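You operate a simulated robot arm through the tools that you are given. There is no shell and no other tool.

The job below is to be done with a simulated robot arm. You get a single attempt, and the scene is never put back.

Task
Set the controls near the top of the steel bench. At the end: the left gold knob is turned to 4; the red tag (marked "REJECT") stands on top of the black pump; the left red ring is turned to loose; the right gold knob is turned to 5; the blue hose end from the top of the steel bench is on the brown small carton; whatever was shut is shut again. Leave all else as you found it, and nothing knocked over.

Only the result counts: the job must be done as asked and must still hold three seconds after the hand-in. Knocking over, shifting, dropping, spilling or breaking anything else fails it.

Robot
A 6-joint arm with a two-finger parallel gripper, fixed in place. Base frame: the origin is on the floor under the middle of its stand, x ahead of it, y to its left, z up; the work surface is at about z = 880. Lengths are in mm, angles in degrees, forces in N, time in s.
With the tool pointing down near the work surface it reaches from about 260 to 660 mm from the base axis. Its first joint turns from -66.0 to 66.0 degrees. Payload 2.9 kg.
Tool frame: the origin (TCP) lies between the finger pads and is the grasp point; the fingertips stand 30 mm ahead of it; z points along the fingers, y is the line along which they close. The gripper opens to 110 mm. The fingers are 20 mm wide and 10 mm thick; the gripper's body (48 by 112 mm) begins 55 mm behind the TCP.
Orientation is told as [roll, pitch, yaw] about the base's x, y, z axes, in that order, counted from this pose: with the fingers straight down and closing along the base's y, the tool's x points along the base's -x, its y along +y and its z along -z.

Tools
- The arm moves only by the tool step_arm. Its arguments are lists of equal length, an entry for each row: "travel": the shift along the base's x, y, z in mm, a list of three; "turn": the turn, a rotation vector about the base's x, y, z in rad, a list of three. In form: {"travel": [[tx, ty, tz], ...], "turn": [[ax, ay, az], ...]}. A call has 1 to 20 rows; each row is the pose to reach, as a shift and turn from the pose commanded when the call began. "grip" is the finger opening in mm, from 0 to 110, set as the call begins (left out, the last holds). Rows are played at 5 a second. More than 50 mm and 8.6 degrees between two rows, or a gripper value outside its range, and nothing of the call is played. Where a pose cannot be reached the arm comes as near as it can. A force on the tool above 40 N (or 10 N above the force at the start of the call, whichever is more), or a blocked arm, ends the call early, and 0.2 s more pass. Each finger travels about 108 mm/s and halts on what it meets, pressing with about 40 N; the grip force reading is that of the motor and also rises with nothing between the fingers. The clock runs only during rows and for 0.2 s after the last one: add rows that repeat a pose to give the fingers time. It gives the time, the measured TCP pose, the force on the tool (base axes), the opening and the grip force at its end, in the units of the frame above (readings bear some noise), with the torque about the TCP (base axes, N m) and any sound that the robot's microphone picked up, and new pictures: "show" is both (left out), scene, wrist or none.
- Cameras (640 x 400 px; columns grow to the right, rows downward): "scene" is fixed at [86.4, 432.4, 1402.3]; the picture's right is [-0.71, -0.70, 0.00], its down [-0.29, 0.29, -0.91] and it looks along [0.64, -0.65, -0.41] (base axes); focal length 253 px, centre (320, 200). "wrist" rides on the gripper at [72, 17, -103] in the tool frame; the picture's right is [-0.23, 0.97, 0.00], its down [-0.76, -0.18, -0.62] and it looks along [-0.61, -0.14, 0.78] (tool axes); focal length 222 px, centre (320, 200). There is no depth. A picture from a camera that has moved, and an enlarged one, comes with that camera's place and axes in the base frame and with its lens.
- enlarge(camera, box): a new picture of the part [left, top, right, bottom] of that camera's present view, enlarged. The clock stands still meanwhile.
- job_done(): hands the job in; it is judged then, once.

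Nothing tells you positions but the pictures and the camera data. Unless the task says otherwise, let go and move clear before handing in.

The tools are called as name(argument=value, ...) on one line, values as JSON. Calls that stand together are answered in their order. step_arm: Moves the arm, as the interface text tells. Its arguments: {"type":"object","properties":{"travel":{"type":"array","items":{"type":"array","items":{"type":"number"}}},"turn":{"type":"array","items":{"type":"array","items":{"type":"number"}}},"grip":{"type":"number"},"show":{"type":"string","enum":["both","scene","wrist","none"]}},"required":["travel","turn"]} The other tools are called the same way: enlarge (camera, box) takes an enlarged picture of a part of a camera's view; job_done () hands the job in.

At the start:

```text
t: 0.0
tcp_pos: [298.4, -110.3, 1357.8]
tool_rot: [-0.1, -0.2, 0.0]
ft_force: [0.0, 0.5, 0.1]
torque: [0.02, 0.04, -0.02]
opening: 109.7
finger_force: 0.1
```

scene: 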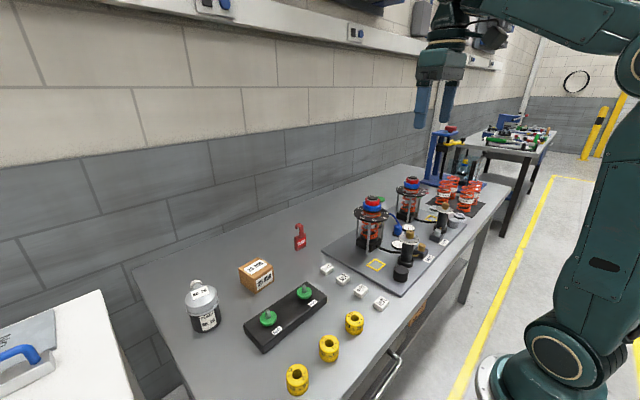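
wrist: 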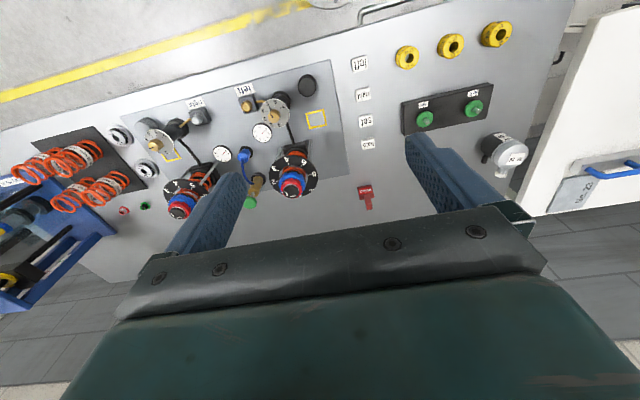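

I see a steel bench with two stacks of knobs and rings, a red tag, a brown carton, a hose end and other items. First I'll take closer pictures to identify everything.

enlarge(camera="scene", box=[320, 160, 480, 300])

enlarge(camera="wrist", box=[100, 70, 340, 220])

enlarge(camera="scene", box=[180, 210, 400, 400])

enlarge(camera="wrist", box=[330, 10, 550, 220])

```text
2.86 times, centred on (400, 230) of scene
camera zoom: at [86.4, 432.4, 1402.3], right [-0.71, -0.7, 0.0], down [-0.29, 0.29, -0.91], along [0.64, -0.65, -0.41], focal length 724 px, centre (91, 114)
```

zoom: 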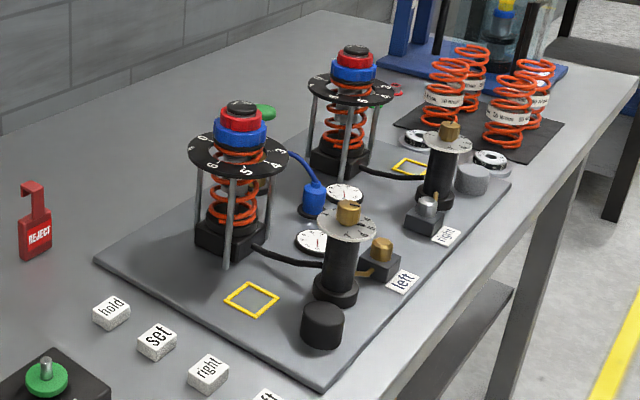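

```text
2.67 times, centred on (220, 145) of wrist
camera zoom: at [224.7, -93.8, 1461.3], right [0.23, 0.97, 0.0], down [0.76, -0.18, 0.62], along [0.61, -0.14, -0.78], focal length 592 px, centre (587, 347)
```

zoom: 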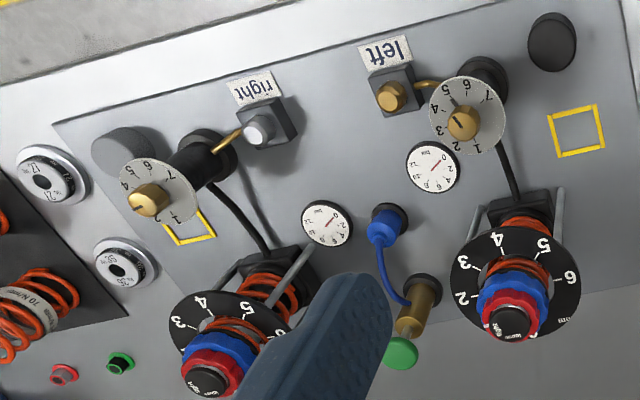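

```text
2.11 times, centred on (290, 305) of scene
camera zoom: at [86.4, 432.4, 1402.3], right [-0.71, -0.7, 0.0], down [-0.29, 0.29, -0.91], along [0.64, -0.65, -0.41], focal length 533 px, centre (383, -21)
```

zoom: 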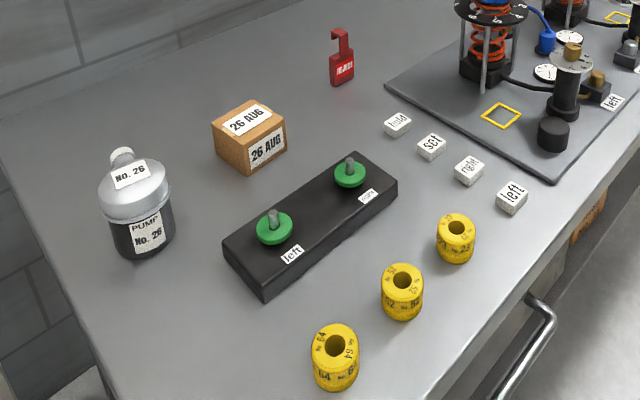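

```text
1.90 times, centred on (440, 115) of wrist
camera zoom: at [224.7, -93.8, 1461.3], right [0.23, 0.97, 0.0], down [0.76, -0.18, 0.62], along [0.61, -0.14, -0.78], focal length 423 px, centre (91, 362)
```

zoom: 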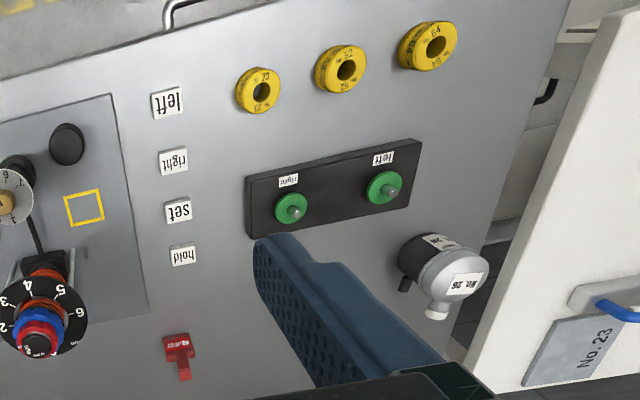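

The left unit is at about (493, -220) with its gold knob at about (352, -221, 995), and the right unit sits further along -y. I'll bring the wrist camera lower for a close look at the left unit.

step_arm(travel=[[-4, -15, -38], [-8, -30, -76], [-12, -45, -114], [-16, -60, -152], [-20, -75, -190], [-26, -88, -210]], turn=[[0, 0, 0], [0, 0, 0], [0, 0, 0], [0, 0, 0], [0, 0, 0], [0, 0, 0]])

```text
t: 1.4
tcp_pos: [272.1, -196.9, 1145.8]
tool_rot: [-0.1, -0.1, 0.0]
ft_force: [-0.5, -0.9, -0.1]
torque: [0.01, 0.01, -0.01]
opening: 109.9
finger_force: 0.1
camera wrist: at [200.0, -181.0, 1249.8], right [0.23, 0.97, 0.0], down [0.76, -0.18, 0.62], along [0.61, -0.14, -0.78], focal length 222 px, centre (320, 200)
```

scene: 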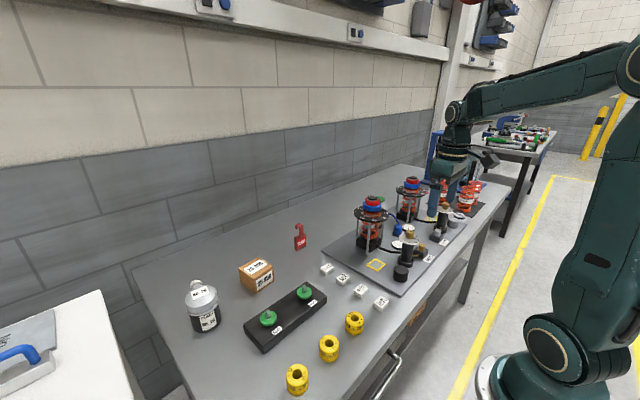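
wrist: 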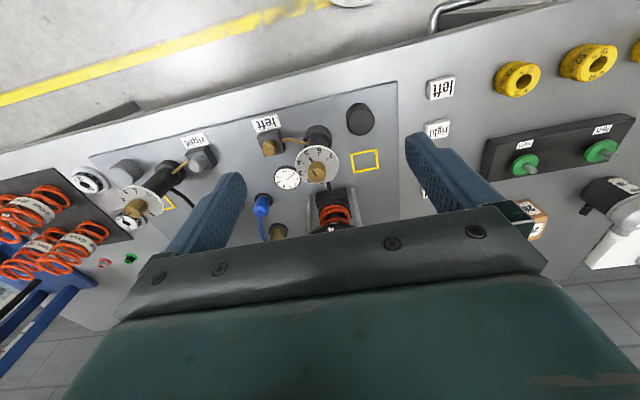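

enlarge(camera="wrist", box=[230, 90, 400, 220])

enlarge(camera="wrist", box=[80, 120, 240, 240])

enlarge(camera="scene", box=[340, 170, 440, 270])

```text
3.08 times, centred on (315, 155) of wrist
camera zoom: at [200.0, -181.0, 1249.8], right [0.23, 0.97, 0.0], down [0.76, -0.18, 0.62], along [0.61, -0.14, -0.78], focal length 684 px, centre (335, 338)
```

zoom: 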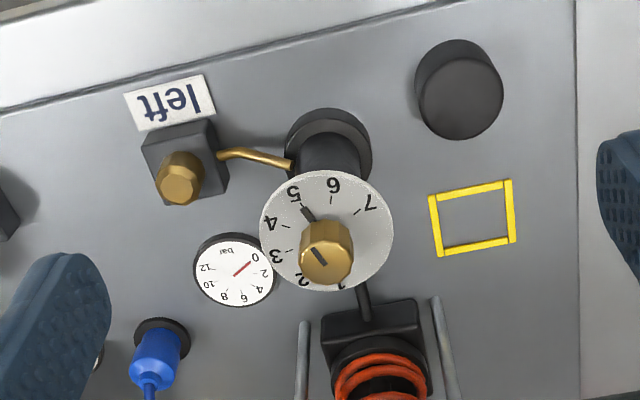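

```text
3.33 times, centred on (160, 180) of wrist
camera zoom: at [200.0, -181.0, 1249.8], right [0.23, 0.97, 0.0], down [0.76, -0.18, 0.62], along [0.61, -0.14, -0.78], focal length 740 px, centre (853, 267)
```

zoom: 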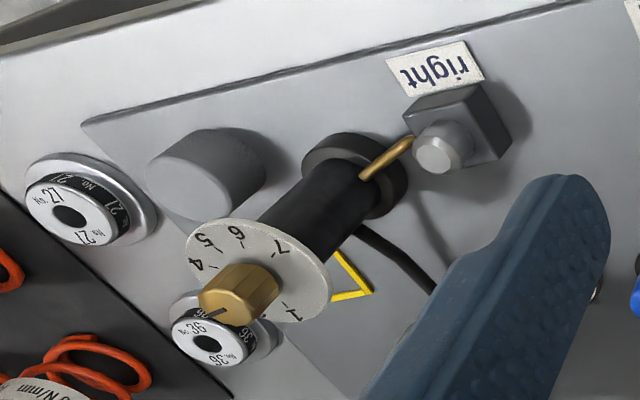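

```text
4.00 times, centred on (390, 220) of scene
camera zoom: at [86.4, 432.4, 1402.3], right [-0.71, -0.7, 0.0], down [-0.29, 0.29, -0.91], along [0.64, -0.65, -0.41], focal length 1013 px, centre (40, 120)
```

zoom: 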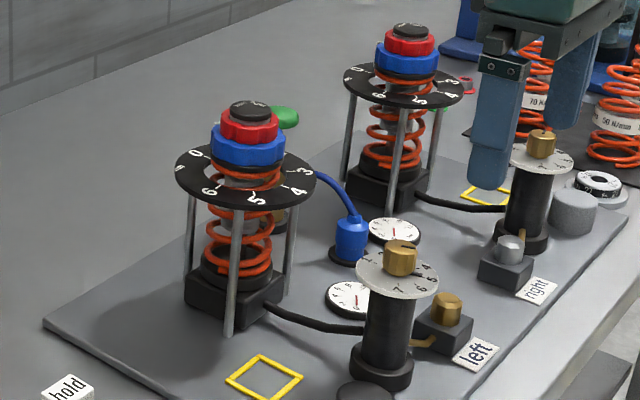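

The left gold knob's pointer appears to sit at 5, and the right one's seems to be near 2 or 3. Next I'll look closely at the left stack with the red ring and at the blue hose end, which is around (459, -364, 905).

step_arm(travel=[[10, 0, 20], [50, 0, 30], [90, 0, 30], [130, 0, 25], [168, -3, 20]], turn=[[0, 0, 0], [0, 0, 0], [0, 0, 0], [0, 0, 0], [0, 0, 0]])

```text
t: 2.6
tcp_pos: [440.5, -199.7, 1168.3]
tool_rot: [-0.1, 0.0, 0.0]
ft_force: [-0.9, 0.4, 0.2]
torque: [-0.02, 0.01, 0.01]
opening: 110.2
finger_force: 0.1
camera wrist: at [367.5, -183.3, 1272.0], right [0.23, 0.97, 0.0], down [0.76, -0.18, 0.62], along [0.61, -0.14, -0.78], focal length 222 px, centre (320, 200)
```

scene: 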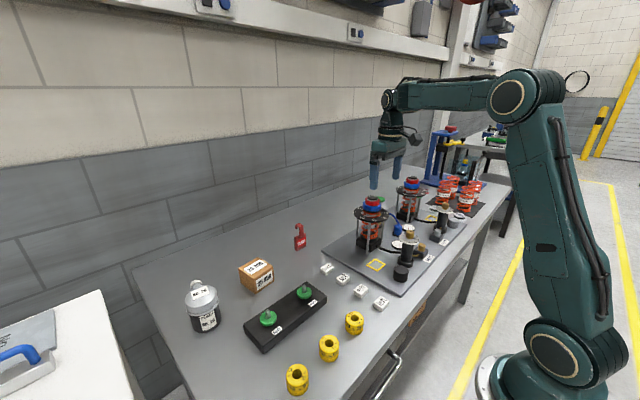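
wrist: 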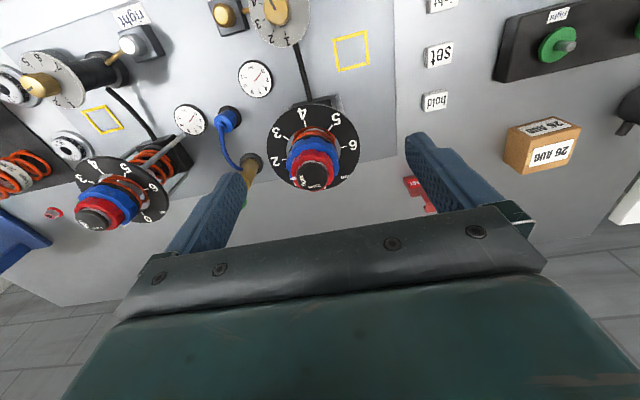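

enlarge(camera="wrist", box=[250, 90, 380, 210])

enlarge(camera="wrist", box=[170, 90, 300, 210])

enlarge(camera="wrist", box=[40, 120, 200, 240])

```text
3.33 times, centred on (315, 150) of wrist
camera zoom: at [367.5, -183.3, 1272.0], right [0.23, 0.97, 0.0], down [0.76, -0.18, 0.62], along [0.61, -0.14, -0.78], focal length 740 px, centre (337, 367)
```

zoom: 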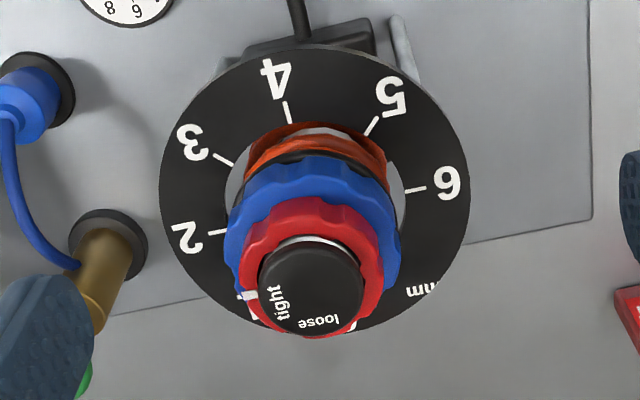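

```text
3.33 times, centred on (235, 150) of wrist
camera zoom: at [367.5, -183.3, 1272.0], right [0.23, 0.97, 0.0], down [0.76, -0.18, 0.62], along [0.61, -0.14, -0.78], focal length 740 px, centre (603, 367)
```

zoom: 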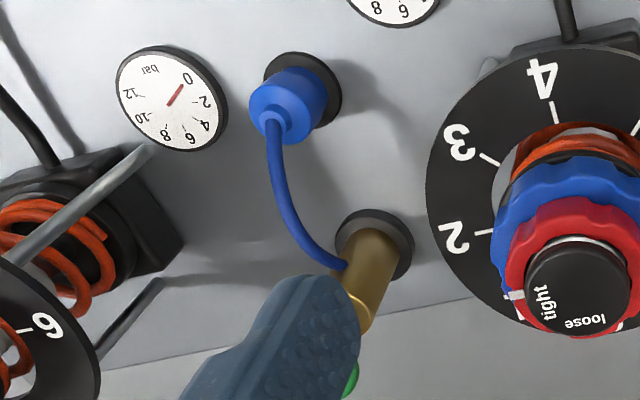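

```text
3.33 times, centred on (120, 180) of wrist
camera zoom: at [367.5, -183.3, 1272.0], right [0.23, 0.97, 0.0], down [0.76, -0.18, 0.62], along [0.61, -0.14, -0.78], focal length 740 px, centre (987, 267)
```

zoom: 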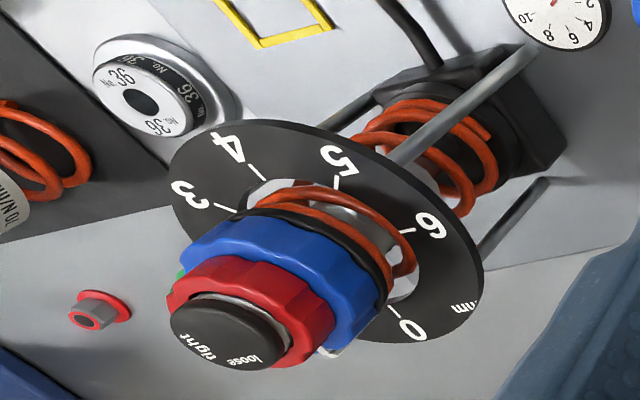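

The left red ring's mark is at "tight", and "loose" is roughly 75° counter-clockwise seen from above. Next I'll inspect the red tag, carton and pump along the left part of the bench.

step_arm(travel=[[15, 45, 0], [30, 90, 0], [45, 135, 0], [60, 180, -10], [80, 210, -30], [95, 220, -60]], turn=[[0, 0, 0], [0, 0, 0], [0, 0, 0], [0, 0, 0], [0, 0, 0], [0, 0, 0]])

```text
t: 4.0
tcp_pos: [536.0, 16.2, 1107.6]
tool_rot: [-0.1, -0.1, 0.0]
ft_force: [0.8, -0.2, 0.1]
torque: [0.03, -0.01, 0.0]
opening: 110.1
finger_force: 0.0
camera wrist: at [463.6, 33.6, 1210.5], right [0.23, 0.97, 0.0], down [0.76, -0.18, 0.62], along [0.61, -0.14, -0.78], focal length 222 px, centre (320, 200)
```

scene: 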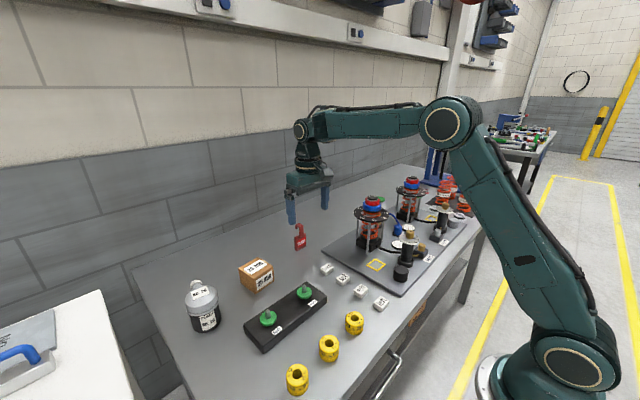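
wrist: 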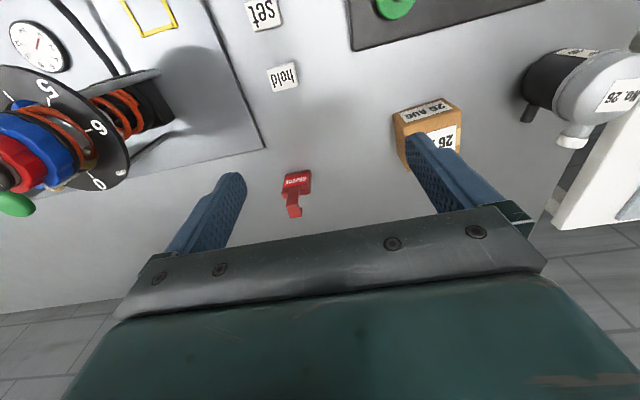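

enlarge(camera="wrist", box=[250, 140, 350, 230])

enlarge(camera="scene", box=[180, 220, 320, 340])

enlarge(camera="wrist", box=[0, 0, 160, 220])

enlarge(camera="wrist", box=[390, 30, 640, 210])

```text
4.44 times, centred on (300, 185) of wrist
camera zoom: at [463.6, 33.6, 1210.5], right [0.23, 0.97, 0.0], down [0.76, -0.18, 0.62], along [0.61, -0.14, -0.78], focal length 987 px, centre (409, 267)
```

zoom: 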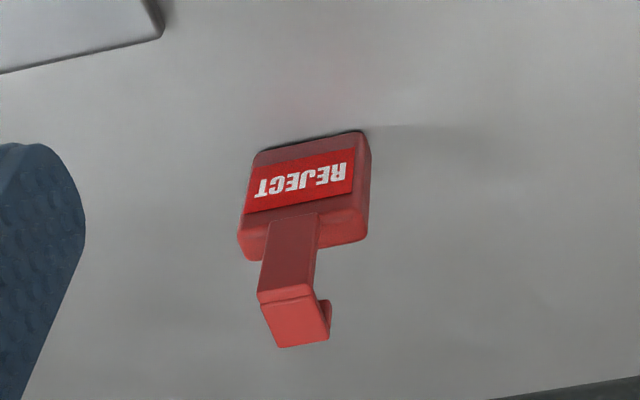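

```text
3.33 times, centred on (250, 280) of scene
camera zoom: at [86.4, 432.4, 1402.3], right [-0.71, -0.7, 0.0], down [-0.29, 0.29, -0.91], along [0.64, -0.65, -0.41], focal length 844 px, centre (553, -67)
```

zoom: 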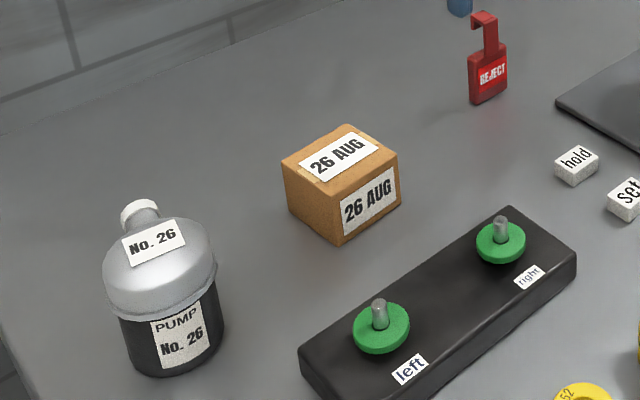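

```text
1.82 times, centred on (80, 110) of wrist
camera zoom: at [463.6, 33.6, 1210.5], right [0.23, 0.97, 0.0], down [0.76, -0.18, 0.62], along [0.61, -0.14, -0.78], focal length 404 px, centre (756, 364)
```

zoom: 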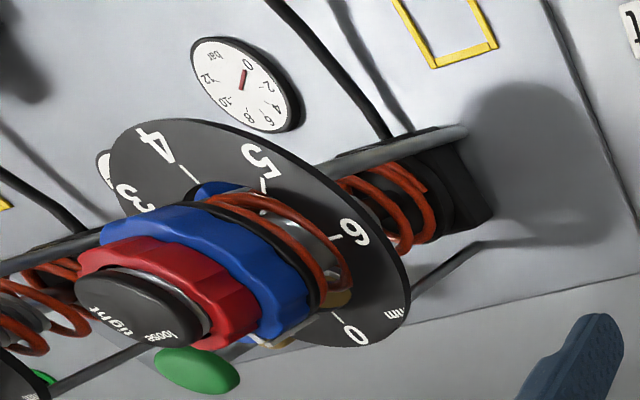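

```text
2.22 times, centred on (515, 120) of wrist
camera zoom: at [463.6, 33.6, 1210.5], right [0.23, 0.97, 0.0], down [0.76, -0.18, 0.62], along [0.61, -0.14, -0.78], focal length 494 px, centre (-113, 378)
```

zoom: 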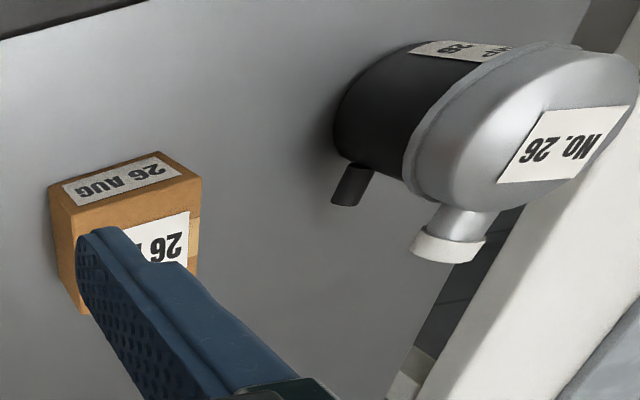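

The tag stands upright near (665, -52). The pump has a silver domed top with a label, and the carton reads "26 AUG". Now I'll look closer at the blue hose end and the brass fitting between the two stacks.

step_arm(travel=[[-5, -10, 45], [-20, -55, 60], [-35, -100, 60], [-45, -145, 60], [-55, -190, 60], [-65, -235, 60], [-75, -280, 60], [-85, -325, 60], [-96, -360, 50], [-106, -366, 30]], turn=[[0, 0, 0], [0, 0, 0], [0, 0, 0], [0, 0, 0], [0, 0, 0], [0, 0, 0], [0, 0, 0], [0, 0, 0], [0, 0, 0], [0, 0, 0]])

```text
t: 6.2
tcp_pos: [428.8, -348.1, 1137.5]
tool_rot: [-0.1, -0.1, 0.1]
ft_force: [-0.7, 0.1, 0.2]
torque: [0.0, 0.04, 0.0]
opening: 110.0
finger_force: 0.1
camera wrist: at [355.4, -331.9, 1241.7], right [0.23, 0.97, 0.0], down [0.76, -0.18, 0.62], along [0.61, -0.14, -0.78], focal length 222 px, centre (320, 200)
```

scene: 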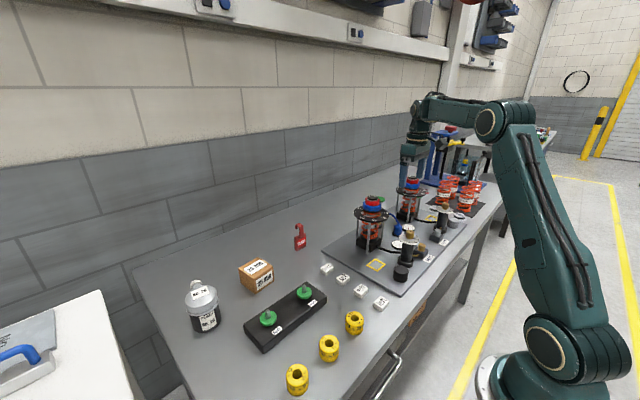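
wrist: 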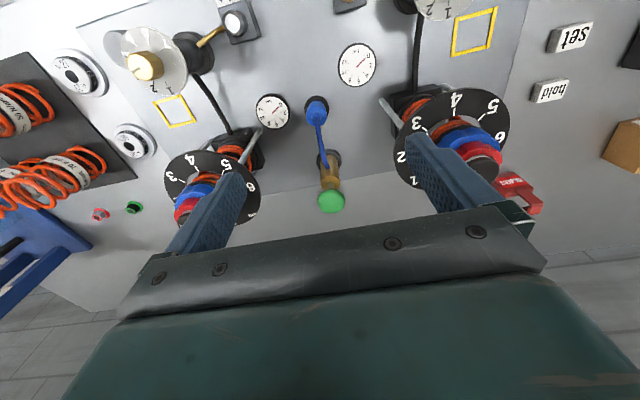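

enlarge(camera="wrist", box=[240, 70, 420, 220])

enlarge(camera="wrist", box=[100, 20, 260, 140])

enlarge(camera="scene", box=[380, 180, 460, 270])

```text
2.67 times, centred on (330, 145) of wrist
camera zoom: at [355.4, -331.9, 1241.7], right [0.23, 0.97, 0.0], down [0.76, -0.18, 0.62], along [0.61, -0.14, -0.78], focal length 592 px, centre (293, 347)
```

zoom: 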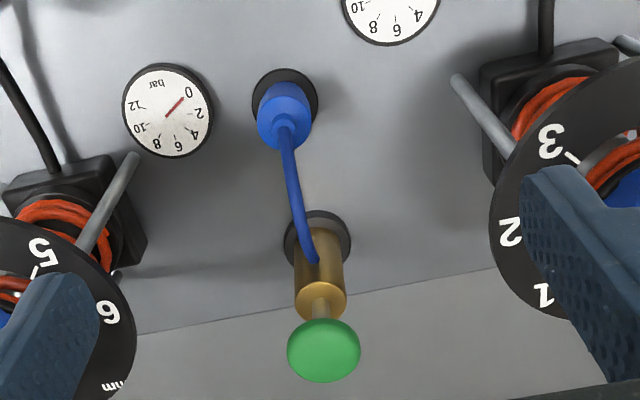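

```text
3.33 times, centred on (180, 80) of wrist
camera zoom: at [355.4, -331.9, 1241.7], right [0.23, 0.97, 0.0], down [0.76, -0.18, 0.62], along [0.61, -0.14, -0.78], focal length 740 px, centre (787, 600)
```

zoom: 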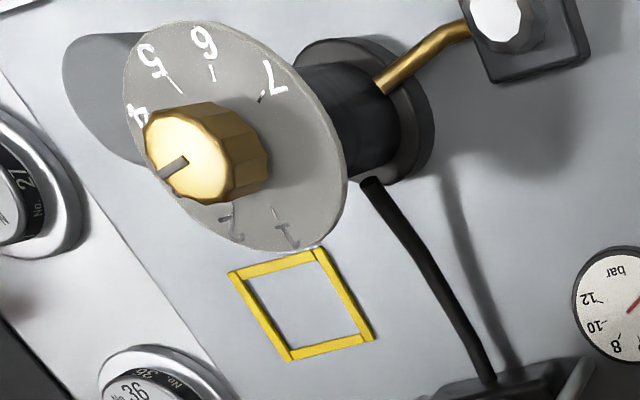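

```text
4.44 times, centred on (420, 225) of scene
camera zoom: at [86.4, 432.3, 1402.3], right [-0.71, -0.7, 0.0], down [-0.29, 0.29, -0.91], along [0.64, -0.65, -0.41], focal length 1126 px, centre (-124, 89)
```

zoom: 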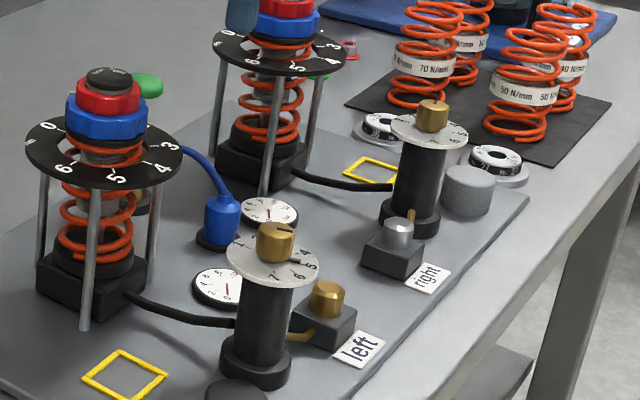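

The blue plug sits in a socket with its hose running to a brass hand pump, and the right gold knob reads about 3. I'll start with the left gold knob, whose top is near (352, -220, 1002), hovering above it with the gripper yawed 45° so the fingers clear its pointer.

step_arm(travel=[[-12, 21, 0], [-25, 42, 0], [-38, 64, 0], [-51, 85, 0], [-64, 106, -10], [-77, 127, -30], [-77, 127, -55]], turn=[[0, 0, 0.131], [0, 0, 0.262], [0, 0, 0.393], [0, 0, 0.524], [0, 0, 0.655], [0, 0, 0.785], [0, 0, 0.785]], grip=60)

```text
t: 7.8
tcp_pos: [350.6, -221.5, 1082.3]
tool_rot: [-0.1, -0.1, 45.2]
ft_force: [-0.6, 0.0, -0.1]
torque: [0.0, 0.01, 0.03]
opening: 59.9
finger_force: 0.1
camera wrist: at [286.6, -261.5, 1186.4], right [-0.53, 0.85, 0.0], down [0.66, 0.41, 0.62], along [0.53, 0.33, -0.78], focal length 222 px, centre (320, 200)
```

scene: 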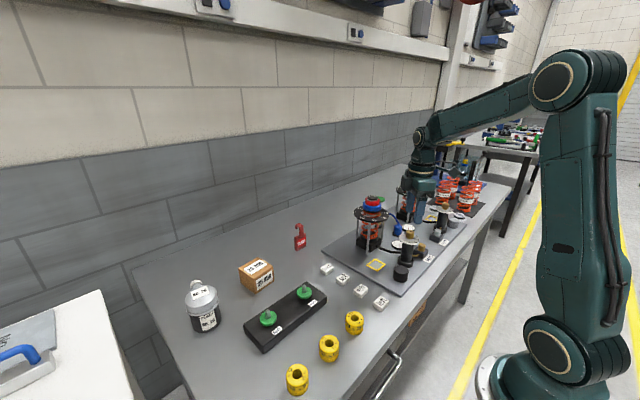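
wrist: 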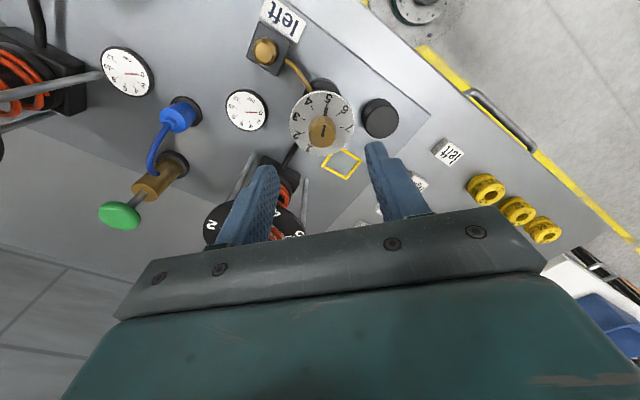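

enlarge(camera="wrist", box=[270, 70, 380, 170])

```text
4.00 times, centred on (325, 120) of wrist
camera zoom: at [286.6, -261.5, 1186.4], right [-0.53, 0.85, 0.0], down [0.66, 0.41, 0.62], along [0.53, 0.33, -0.78], focal length 888 px, centre (300, 520)
```

zoom: 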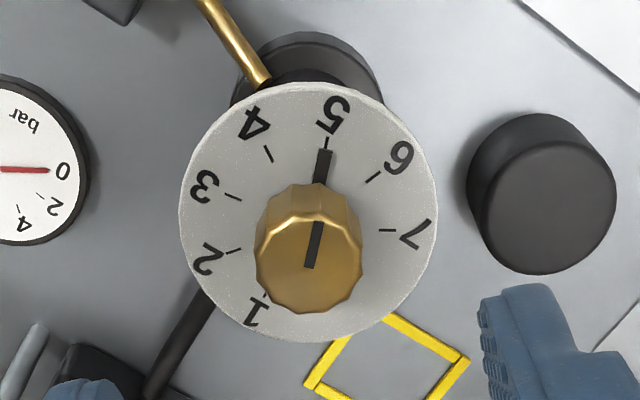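

The dial ticks fit a 40° spacing, so going from 5 to 4 is 40° counter-clockwise, and the dial axis is near (351, -220.5). I'll turn the gripper to yaw 19° so the fingers sit across the pointer, then descend partway and check the centring.

step_arm(travel=[[0, 0.5, 0], [0, 1, -5], [0, 1, -15], [0, 1, -30], [0, 1, -45]], turn=[[0, 0, -0.13], [0, 0, -0.26], [0, 0, -0.36], [0, 0, -0.454], [0, 0, -0.454]], grip=45, show="wrist")

```text
t: 9.0
tcp_pos: [352.6, -220.1, 1037.6]
tool_rot: [0.0, -0.1, 18.9]
ft_force: [0.4, 0.6, 0.6]
torque: [0.0, -0.01, 0.01]
opening: 45.2
finger_force: 0.0
camera wrist: at [277.2, -227.7, 1140.5], right [-0.1, 0.99, 0.0], down [0.78, 0.08, 0.62], along [0.62, 0.06, -0.78], focal length 222 px, centre (320, 200)
```

wrist: 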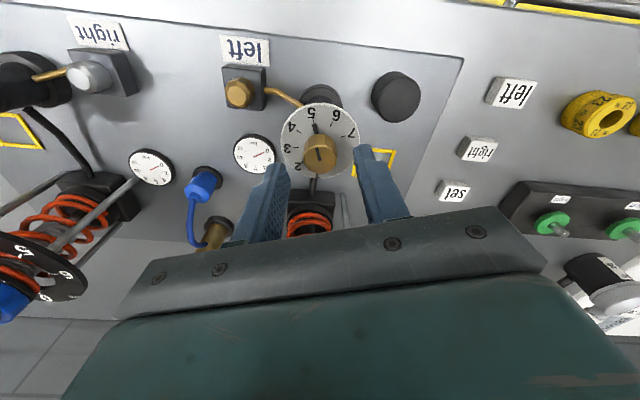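

enlarge(camera="wrist", box=[270, 95, 380, 195])

```text
4.00 times, centred on (325, 145) of wrist
camera zoom: at [277.2, -227.7, 1140.5], right [-0.1, 0.99, 0.0], down [0.78, 0.08, 0.62], along [0.62, 0.06, -0.78], focal length 888 px, centre (300, 420)
```

zoom: 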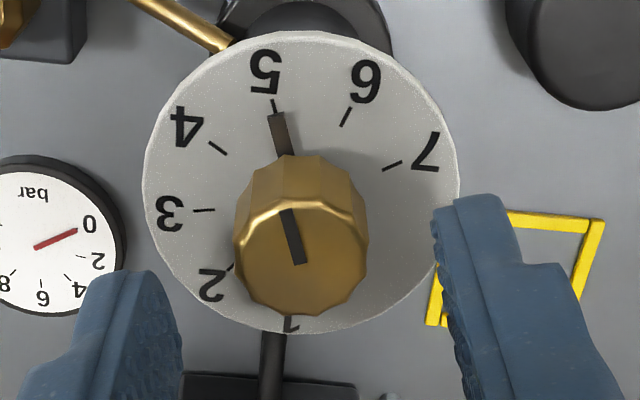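

The knob is well centred between the fingers. I'll descend so the tips reach about 7 mm above the dial disc, then close on the knob.

step_arm(travel=[[0, 0, -6], [0, 0, -12], [0, 0, -19]], turn=[[0, 0, 0], [0, 0, 0], [0, 0, 0]], show="wrist")

step_arm(travel=[[0, 0, 0], [0, 0, 0], [0, 0, 0]], turn=[[0, 0, 0], [0, 0, 0], [0, 0, 0]], grip=14, show="wrist")

```text
t: 9.8
tcp_pos: [352.4, -218.9, 1018.8]
tool_rot: [-0.1, 0.0, 19.0]
ft_force: [0.3, -0.5, 0.5]
torque: [-0.01, -0.01, 0.01]
opening: 44.7
finger_force: 0.1
camera wrist: at [277.0, -227.1, 1122.7], right [-0.1, 0.99, 0.0], down [0.78, 0.08, 0.62], along [0.62, 0.06, -0.78], focal length 222 px, centre (320, 200)
```

wrist: 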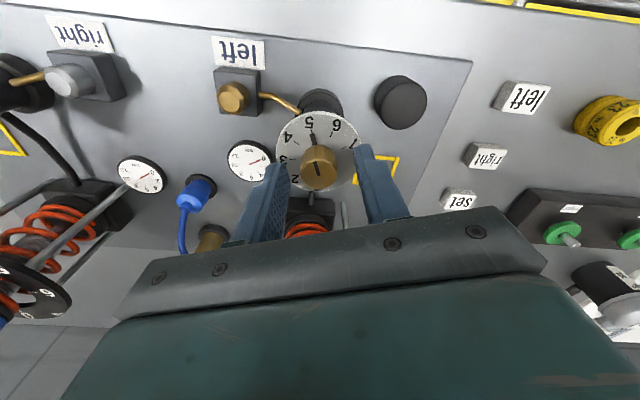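

```text
t: 10.6
tcp_pos: [350.8, -218.8, 1019.7]
tool_rot: [0.0, 0.0, 18.9]
ft_force: [1.5, -3.3, -4.2]
torque: [0.39, -0.12, -0.02]
opening: 23.4
finger_force: 45.3
camera wrist: at [277.1, -227.4, 1122.6], right [-0.1, 0.99, 0.0], down [0.78, 0.08, 0.62], along [0.62, 0.06, -0.78], focal length 222 px, centre (320, 200)
```

wrist: 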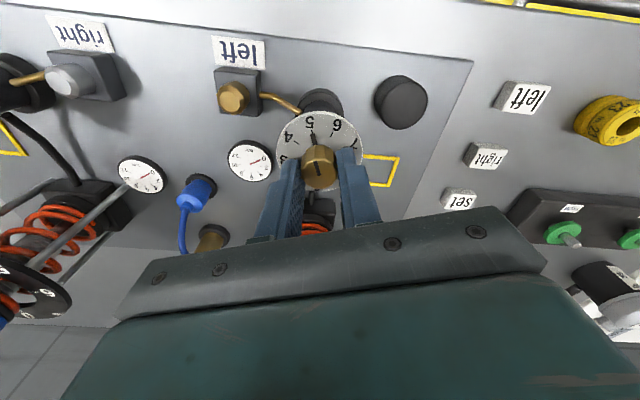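

I have the knob gripped at a 23 mm opening. I'll turn it 10° first as a check on resistance and sound.

step_arm(travel=[[0, 0, 0], [0, 0, 0]], turn=[[0, 0, 0.087], [0, 0, 0.175]], show="wrist")

enlarge(camera="wrist", box=[270, 95, 380, 195])

```text
t: 11.2
tcp_pos: [352.3, -219.4, 1019.2]
tool_rot: [-0.1, 0.0, 29.0]
ft_force: [-2.6, -0.2, 3.5]
torque: [0.45, 0.17, 0.01]
opening: 23.6
finger_force: 45.1
camera wrist: at [279.5, -240.0, 1122.6], right [-0.27, 0.96, 0.0], down [0.75, 0.21, 0.62], along [0.6, 0.17, -0.78], focal length 222 px, centre (320, 200)
```

wrist: 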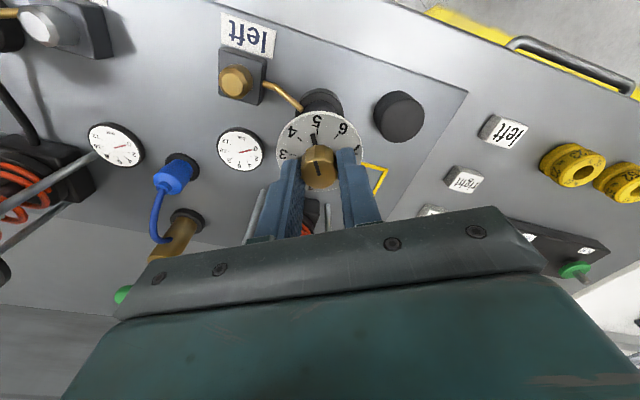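

```text
4.00 times, centred on (325, 145) of wrist
camera zoom: at [279.5, -240.0, 1122.6], right [-0.27, 0.96, 0.0], down [0.75, 0.21, 0.62], along [0.6, 0.17, -0.78], focal length 888 px, centre (300, 420)
```

zoom: 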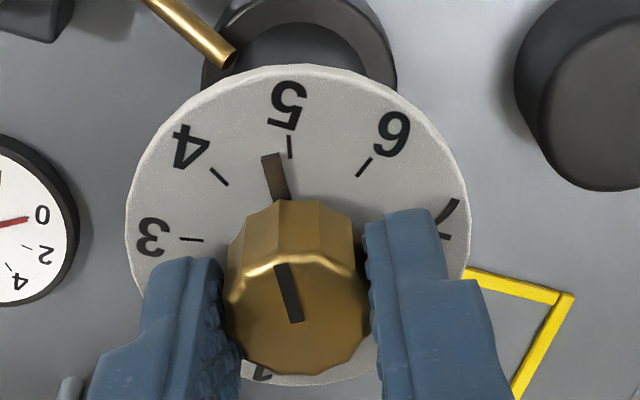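

The pointer follows the gripper with little resistance. I'll turn it the remaining 30° or so.

step_arm(travel=[[0, 0, 0], [0, 0, 0], [0, 0, 0], [0, 0, 0], [0, 0, 0]], turn=[[0, 0, 0.1], [0, 0, 0.2], [0, 0, 0.3], [0, 0, 0.4], [0, 0, 0.52]], show="wrist")

enlarge(camera="wrist", box=[270, 95, 380, 195])

```text
t: 12.4
tcp_pos: [351.4, -218.9, 1018.2]
tool_rot: [0.1, -0.1, 59.0]
ft_force: [-17.0, 11.8, 19.0]
torque: [-0.85, 0.61, -0.04]
opening: 23.7
finger_force: 45.1
camera wrist: at [298.7, -272.4, 1122.6], right [-0.72, 0.7, 0.0], down [0.55, 0.56, 0.62], along [0.43, 0.45, -0.78], focal length 222 px, centre (320, 200)
```

wrist: 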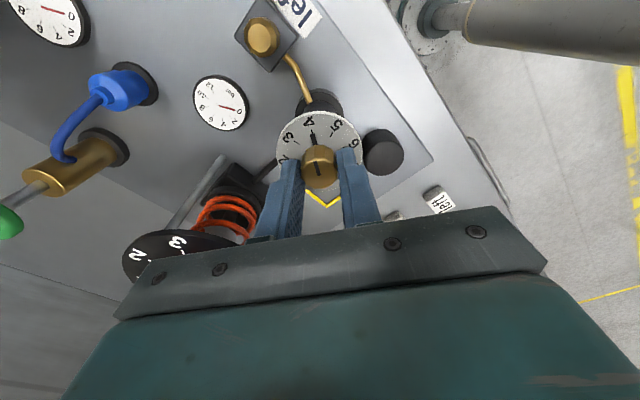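

```text
4.00 times, centred on (325, 145) of wrist
camera zoom: at [298.7, -272.4, 1122.6], right [-0.72, 0.7, 0.0], down [0.55, 0.56, 0.62], along [0.43, 0.45, -0.78], focal length 888 px, centre (300, 420)
```

zoom: 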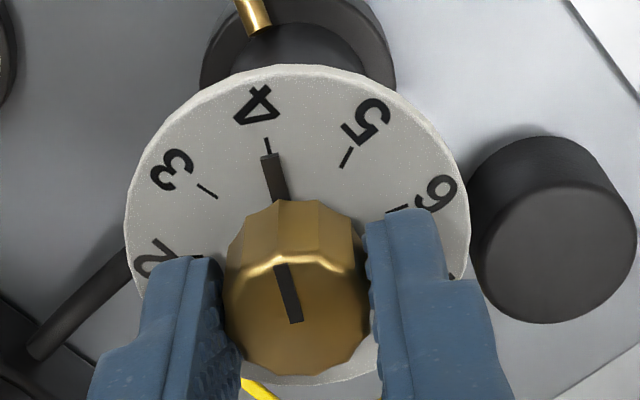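

The pointer is now aligned with the 4 tick. I'll release the knob and rise a little to verify.

step_arm(travel=[[0, 0, 0], [0, 0, 0]], turn=[[0, 0, 0], [0, 0, 0]], grip=45, show="none")

step_arm(travel=[[0, 0, 15], [0, 0, 40], [0, 0, 70]], turn=[[0, 0, 0], [0, 0, 0], [0, 0, 0]], show="both")

enlarge(camera="wrist", box=[270, 70, 380, 170])

```text
t: 13.0
tcp_pos: [352.6, -218.9, 1017.9]
tool_rot: [-0.1, -0.2, 58.8]
ft_force: [1.0, 0.0, 0.0]
torque: [0.03, -0.01, -0.01]
opening: 44.9
finger_force: 0.1
```

```text
t: 13.8
tcp_pos: [350.7, -219.0, 1090.1]
tool_rot: [-0.1, -0.1, 58.9]
ft_force: [0.6, -0.1, 0.1]
torque: [-0.06, 0.01, 0.0]
opening: 45.0
finger_force: 0.0
camera wrist: at [299.3, -273.2, 1193.2], right [-0.71, 0.7, 0.0], down [0.55, 0.56, 0.62], along [0.44, 0.45, -0.78], focal length 222 px, centre (320, 200)
```

scene: 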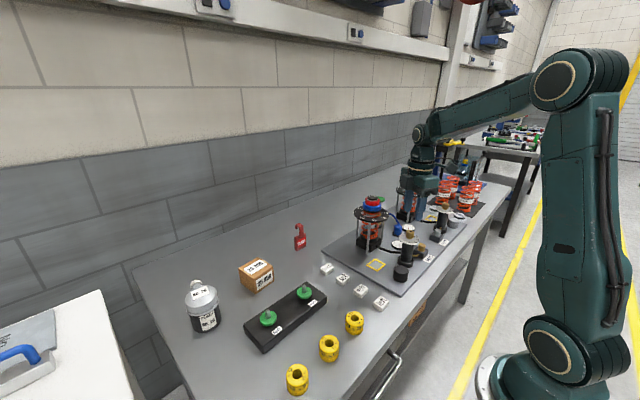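
wrist: 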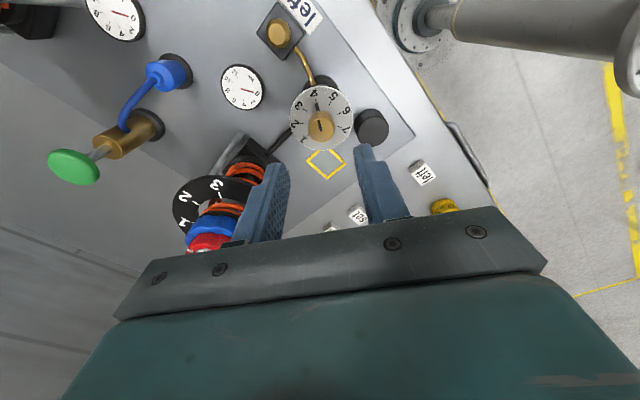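

```text
4.00 times, centred on (325, 120) of wrist
camera zoom: at [299.3, -273.2, 1193.2], right [-0.71, 0.7, 0.0], down [0.55, 0.56, 0.62], along [0.44, 0.45, -0.78], focal length 888 px, centre (300, 520)
```

zoom: 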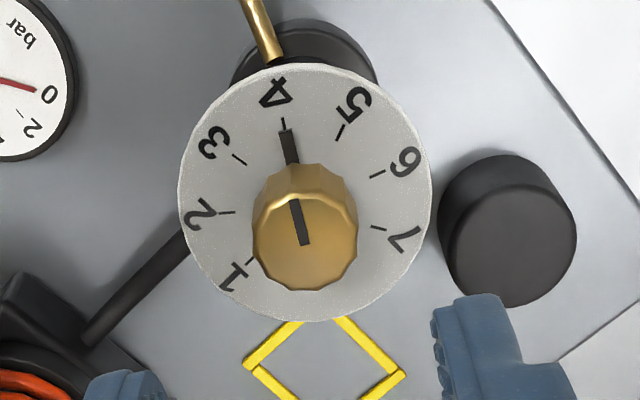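

The left gold knob reads 4. Next is the left red ring, so I'll hover over its axis near (491.5, -220) at yaw 0.

step_arm(travel=[[0, 0, 45], [20, 0, 60], [45, 0, 65], [70, 0, 65], [95, 0, 65], [115, 0, 65], [130, 0, 65], [140.5, -1, 60], [140.5, -1, 50]], turn=[[0, 0, -0.1], [0, 0, -0.23], [0, 0, -0.36], [0, 0, -0.49], [0, 0, -0.62], [0, 0, -0.75], [0, 0, -0.88], [0, 0, -1.03], [0, 0, -1.03]], grip=70, show="wrist")

enlarge(camera="wrist", box=[260, 80, 380, 200])

```text
t: 15.8
tcp_pos: [492.9, -219.4, 1137.7]
tool_rot: [-0.1, -0.1, -0.3]
ft_force: [0.1, 0.4, 0.2]
torque: [-0.05, 0.01, 0.0]
opening: 69.9
finger_force: 0.1
camera wrist: at [419.5, -203.3, 1241.9], right [0.23, 0.97, 0.0], down [0.76, -0.18, 0.62], along [0.61, -0.15, -0.78], focal length 222 px, centre (320, 200)
```

wrist: 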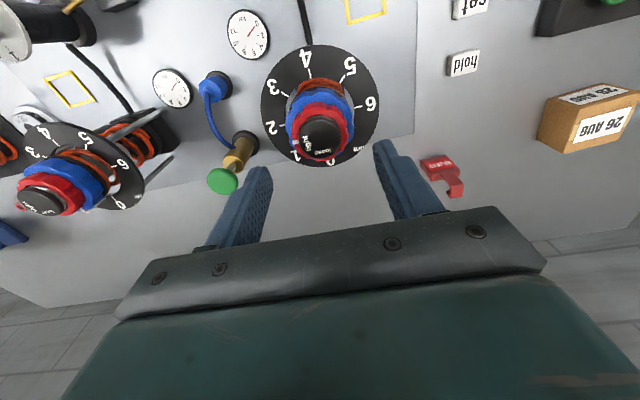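

```text
3.33 times, centred on (320, 140) of wrist
camera zoom: at [419.5, -203.3, 1241.9], right [0.23, 0.97, 0.0], down [0.76, -0.18, 0.62], along [0.61, -0.15, -0.78], focal length 740 px, centre (320, 400)
```

zoom: 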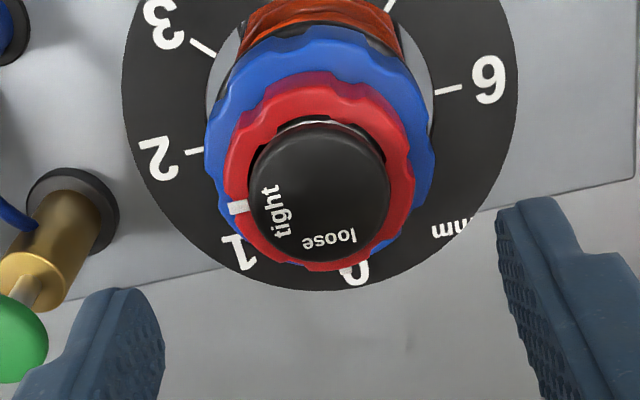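

enlarge(camera="scene", box=[345, 180, 401, 215])

```text
11.43 times, centred on (373, 198) of scene
camera zoom: at [86.4, 432.4, 1402.3], right [-0.71, -0.7, 0.0], down [-0.29, 0.29, -0.91], along [0.64, -0.65, -0.41], focal length 2894 px, centre (-286, 229)
```

zoom: 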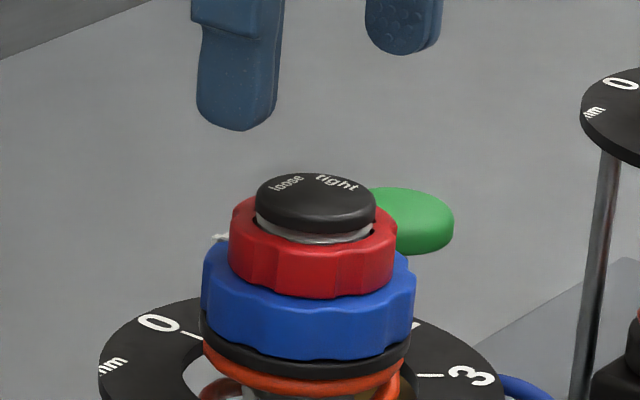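

The red ring is about 48 to 50 mm across and spans roughly z 1047 to 1057, above a wider blue ring. I'll descend in two stages, aiming for the fingertips to end about 3 mm above the blue ring.

step_arm(travel=[[0, 0, -15], [0, 0, -30], [0, 0, -43]], turn=[[0, 0, 0], [0, 0, 0], [0, 0, 0]], show="wrist")

enlarge(camera="wrist", box=[240, 100, 400, 220])

enlarge(camera="scene", box=[345, 180, 401, 215])

```text
t: 16.6
tcp_pos: [492.4, -220.7, 1094.9]
tool_rot: [-0.1, 0.1, -0.1]
ft_force: [-1.3, -0.4, 0.0]
torque: [-0.02, 0.03, -0.02]
opening: 69.9
finger_force: 0.0
camera wrist: at [419.6, -203.1, 1198.2], right [0.23, 0.97, 0.0], down [0.76, -0.18, 0.62], along [0.61, -0.15, -0.78], focal length 222 px, centre (320, 200)
```

wrist: 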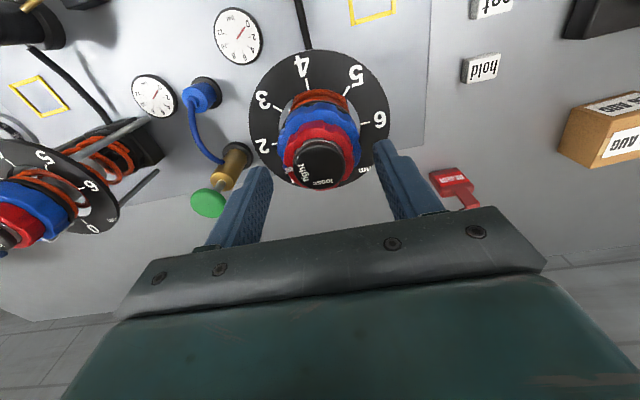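

```text
3.33 times, centred on (320, 160) of wrist
camera zoom: at [419.6, -203.1, 1198.2], right [0.23, 0.97, 0.0], down [0.76, -0.18, 0.62], along [0.61, -0.15, -0.78], focal length 740 px, centre (320, 333)
```

zoom: 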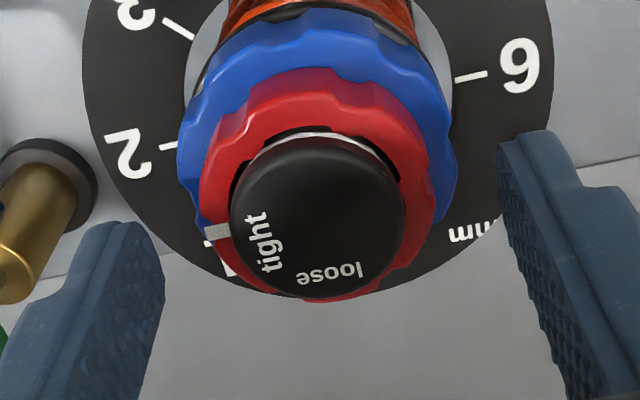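

```text
11.43 times, centred on (373, 198) of scene
camera zoom: at [86.4, 432.4, 1402.3], right [-0.71, -0.7, 0.0], down [-0.29, 0.29, -0.91], along [0.64, -0.65, -0.41], focal length 2894 px, centre (-286, 229)
```

zoom: 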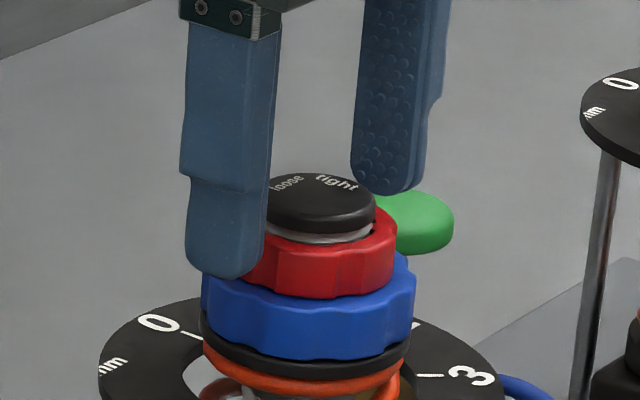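

By comparing the tips with the rings in the scene picture, they are about 9 mm above the blue ring's top. I'll go down 6 mm more and check again before closing.

step_arm(travel=[[0, 0, -3], [0, 0, -6]], turn=[[0, 0, 0], [0, 0, 0]], grip=58, show="none")

enlarge(camera="scene", box=[345, 180, 401, 215])

enlarge(camera="wrist", box=[240, 100, 400, 220])

```text
t: 17.2
tcp_pos: [493.1, -221.7, 1089.6]
tool_rot: [-0.1, -0.1, -0.2]
ft_force: [-0.2, 0.5, 0.0]
torque: [0.0, 0.0, -0.03]
opening: 58.0
finger_force: 0.1
```

```text
11.43 times, centred on (373, 198) of scene
camera zoom: at [86.4, 432.4, 1402.3], right [-0.71, -0.7, 0.0], down [-0.29, 0.29, -0.91], along [0.64, -0.65, -0.41], focal length 2894 px, centre (-286, 229)
```

zoom: 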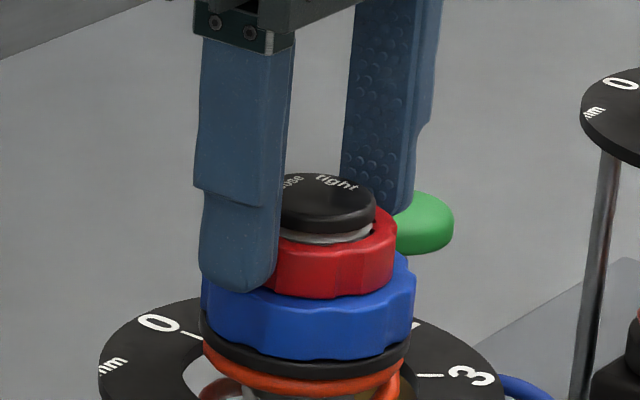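

```text
3.33 times, centred on (320, 160) of wrist
camera zoom: at [419.0, -203.2, 1192.5], right [0.23, 0.97, 0.0], down [0.76, -0.18, 0.62], along [0.61, -0.15, -0.78], focal length 740 px, centre (320, 333)
```

zoom: 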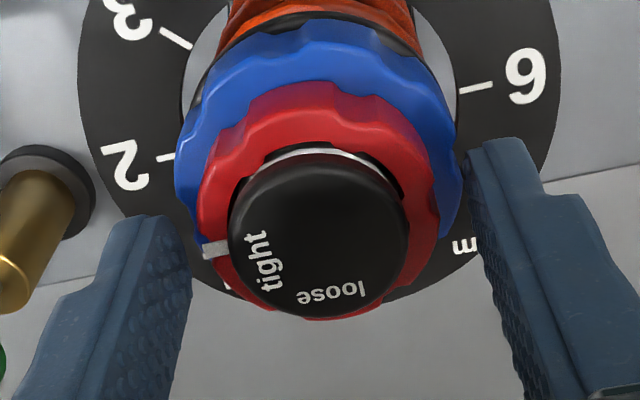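

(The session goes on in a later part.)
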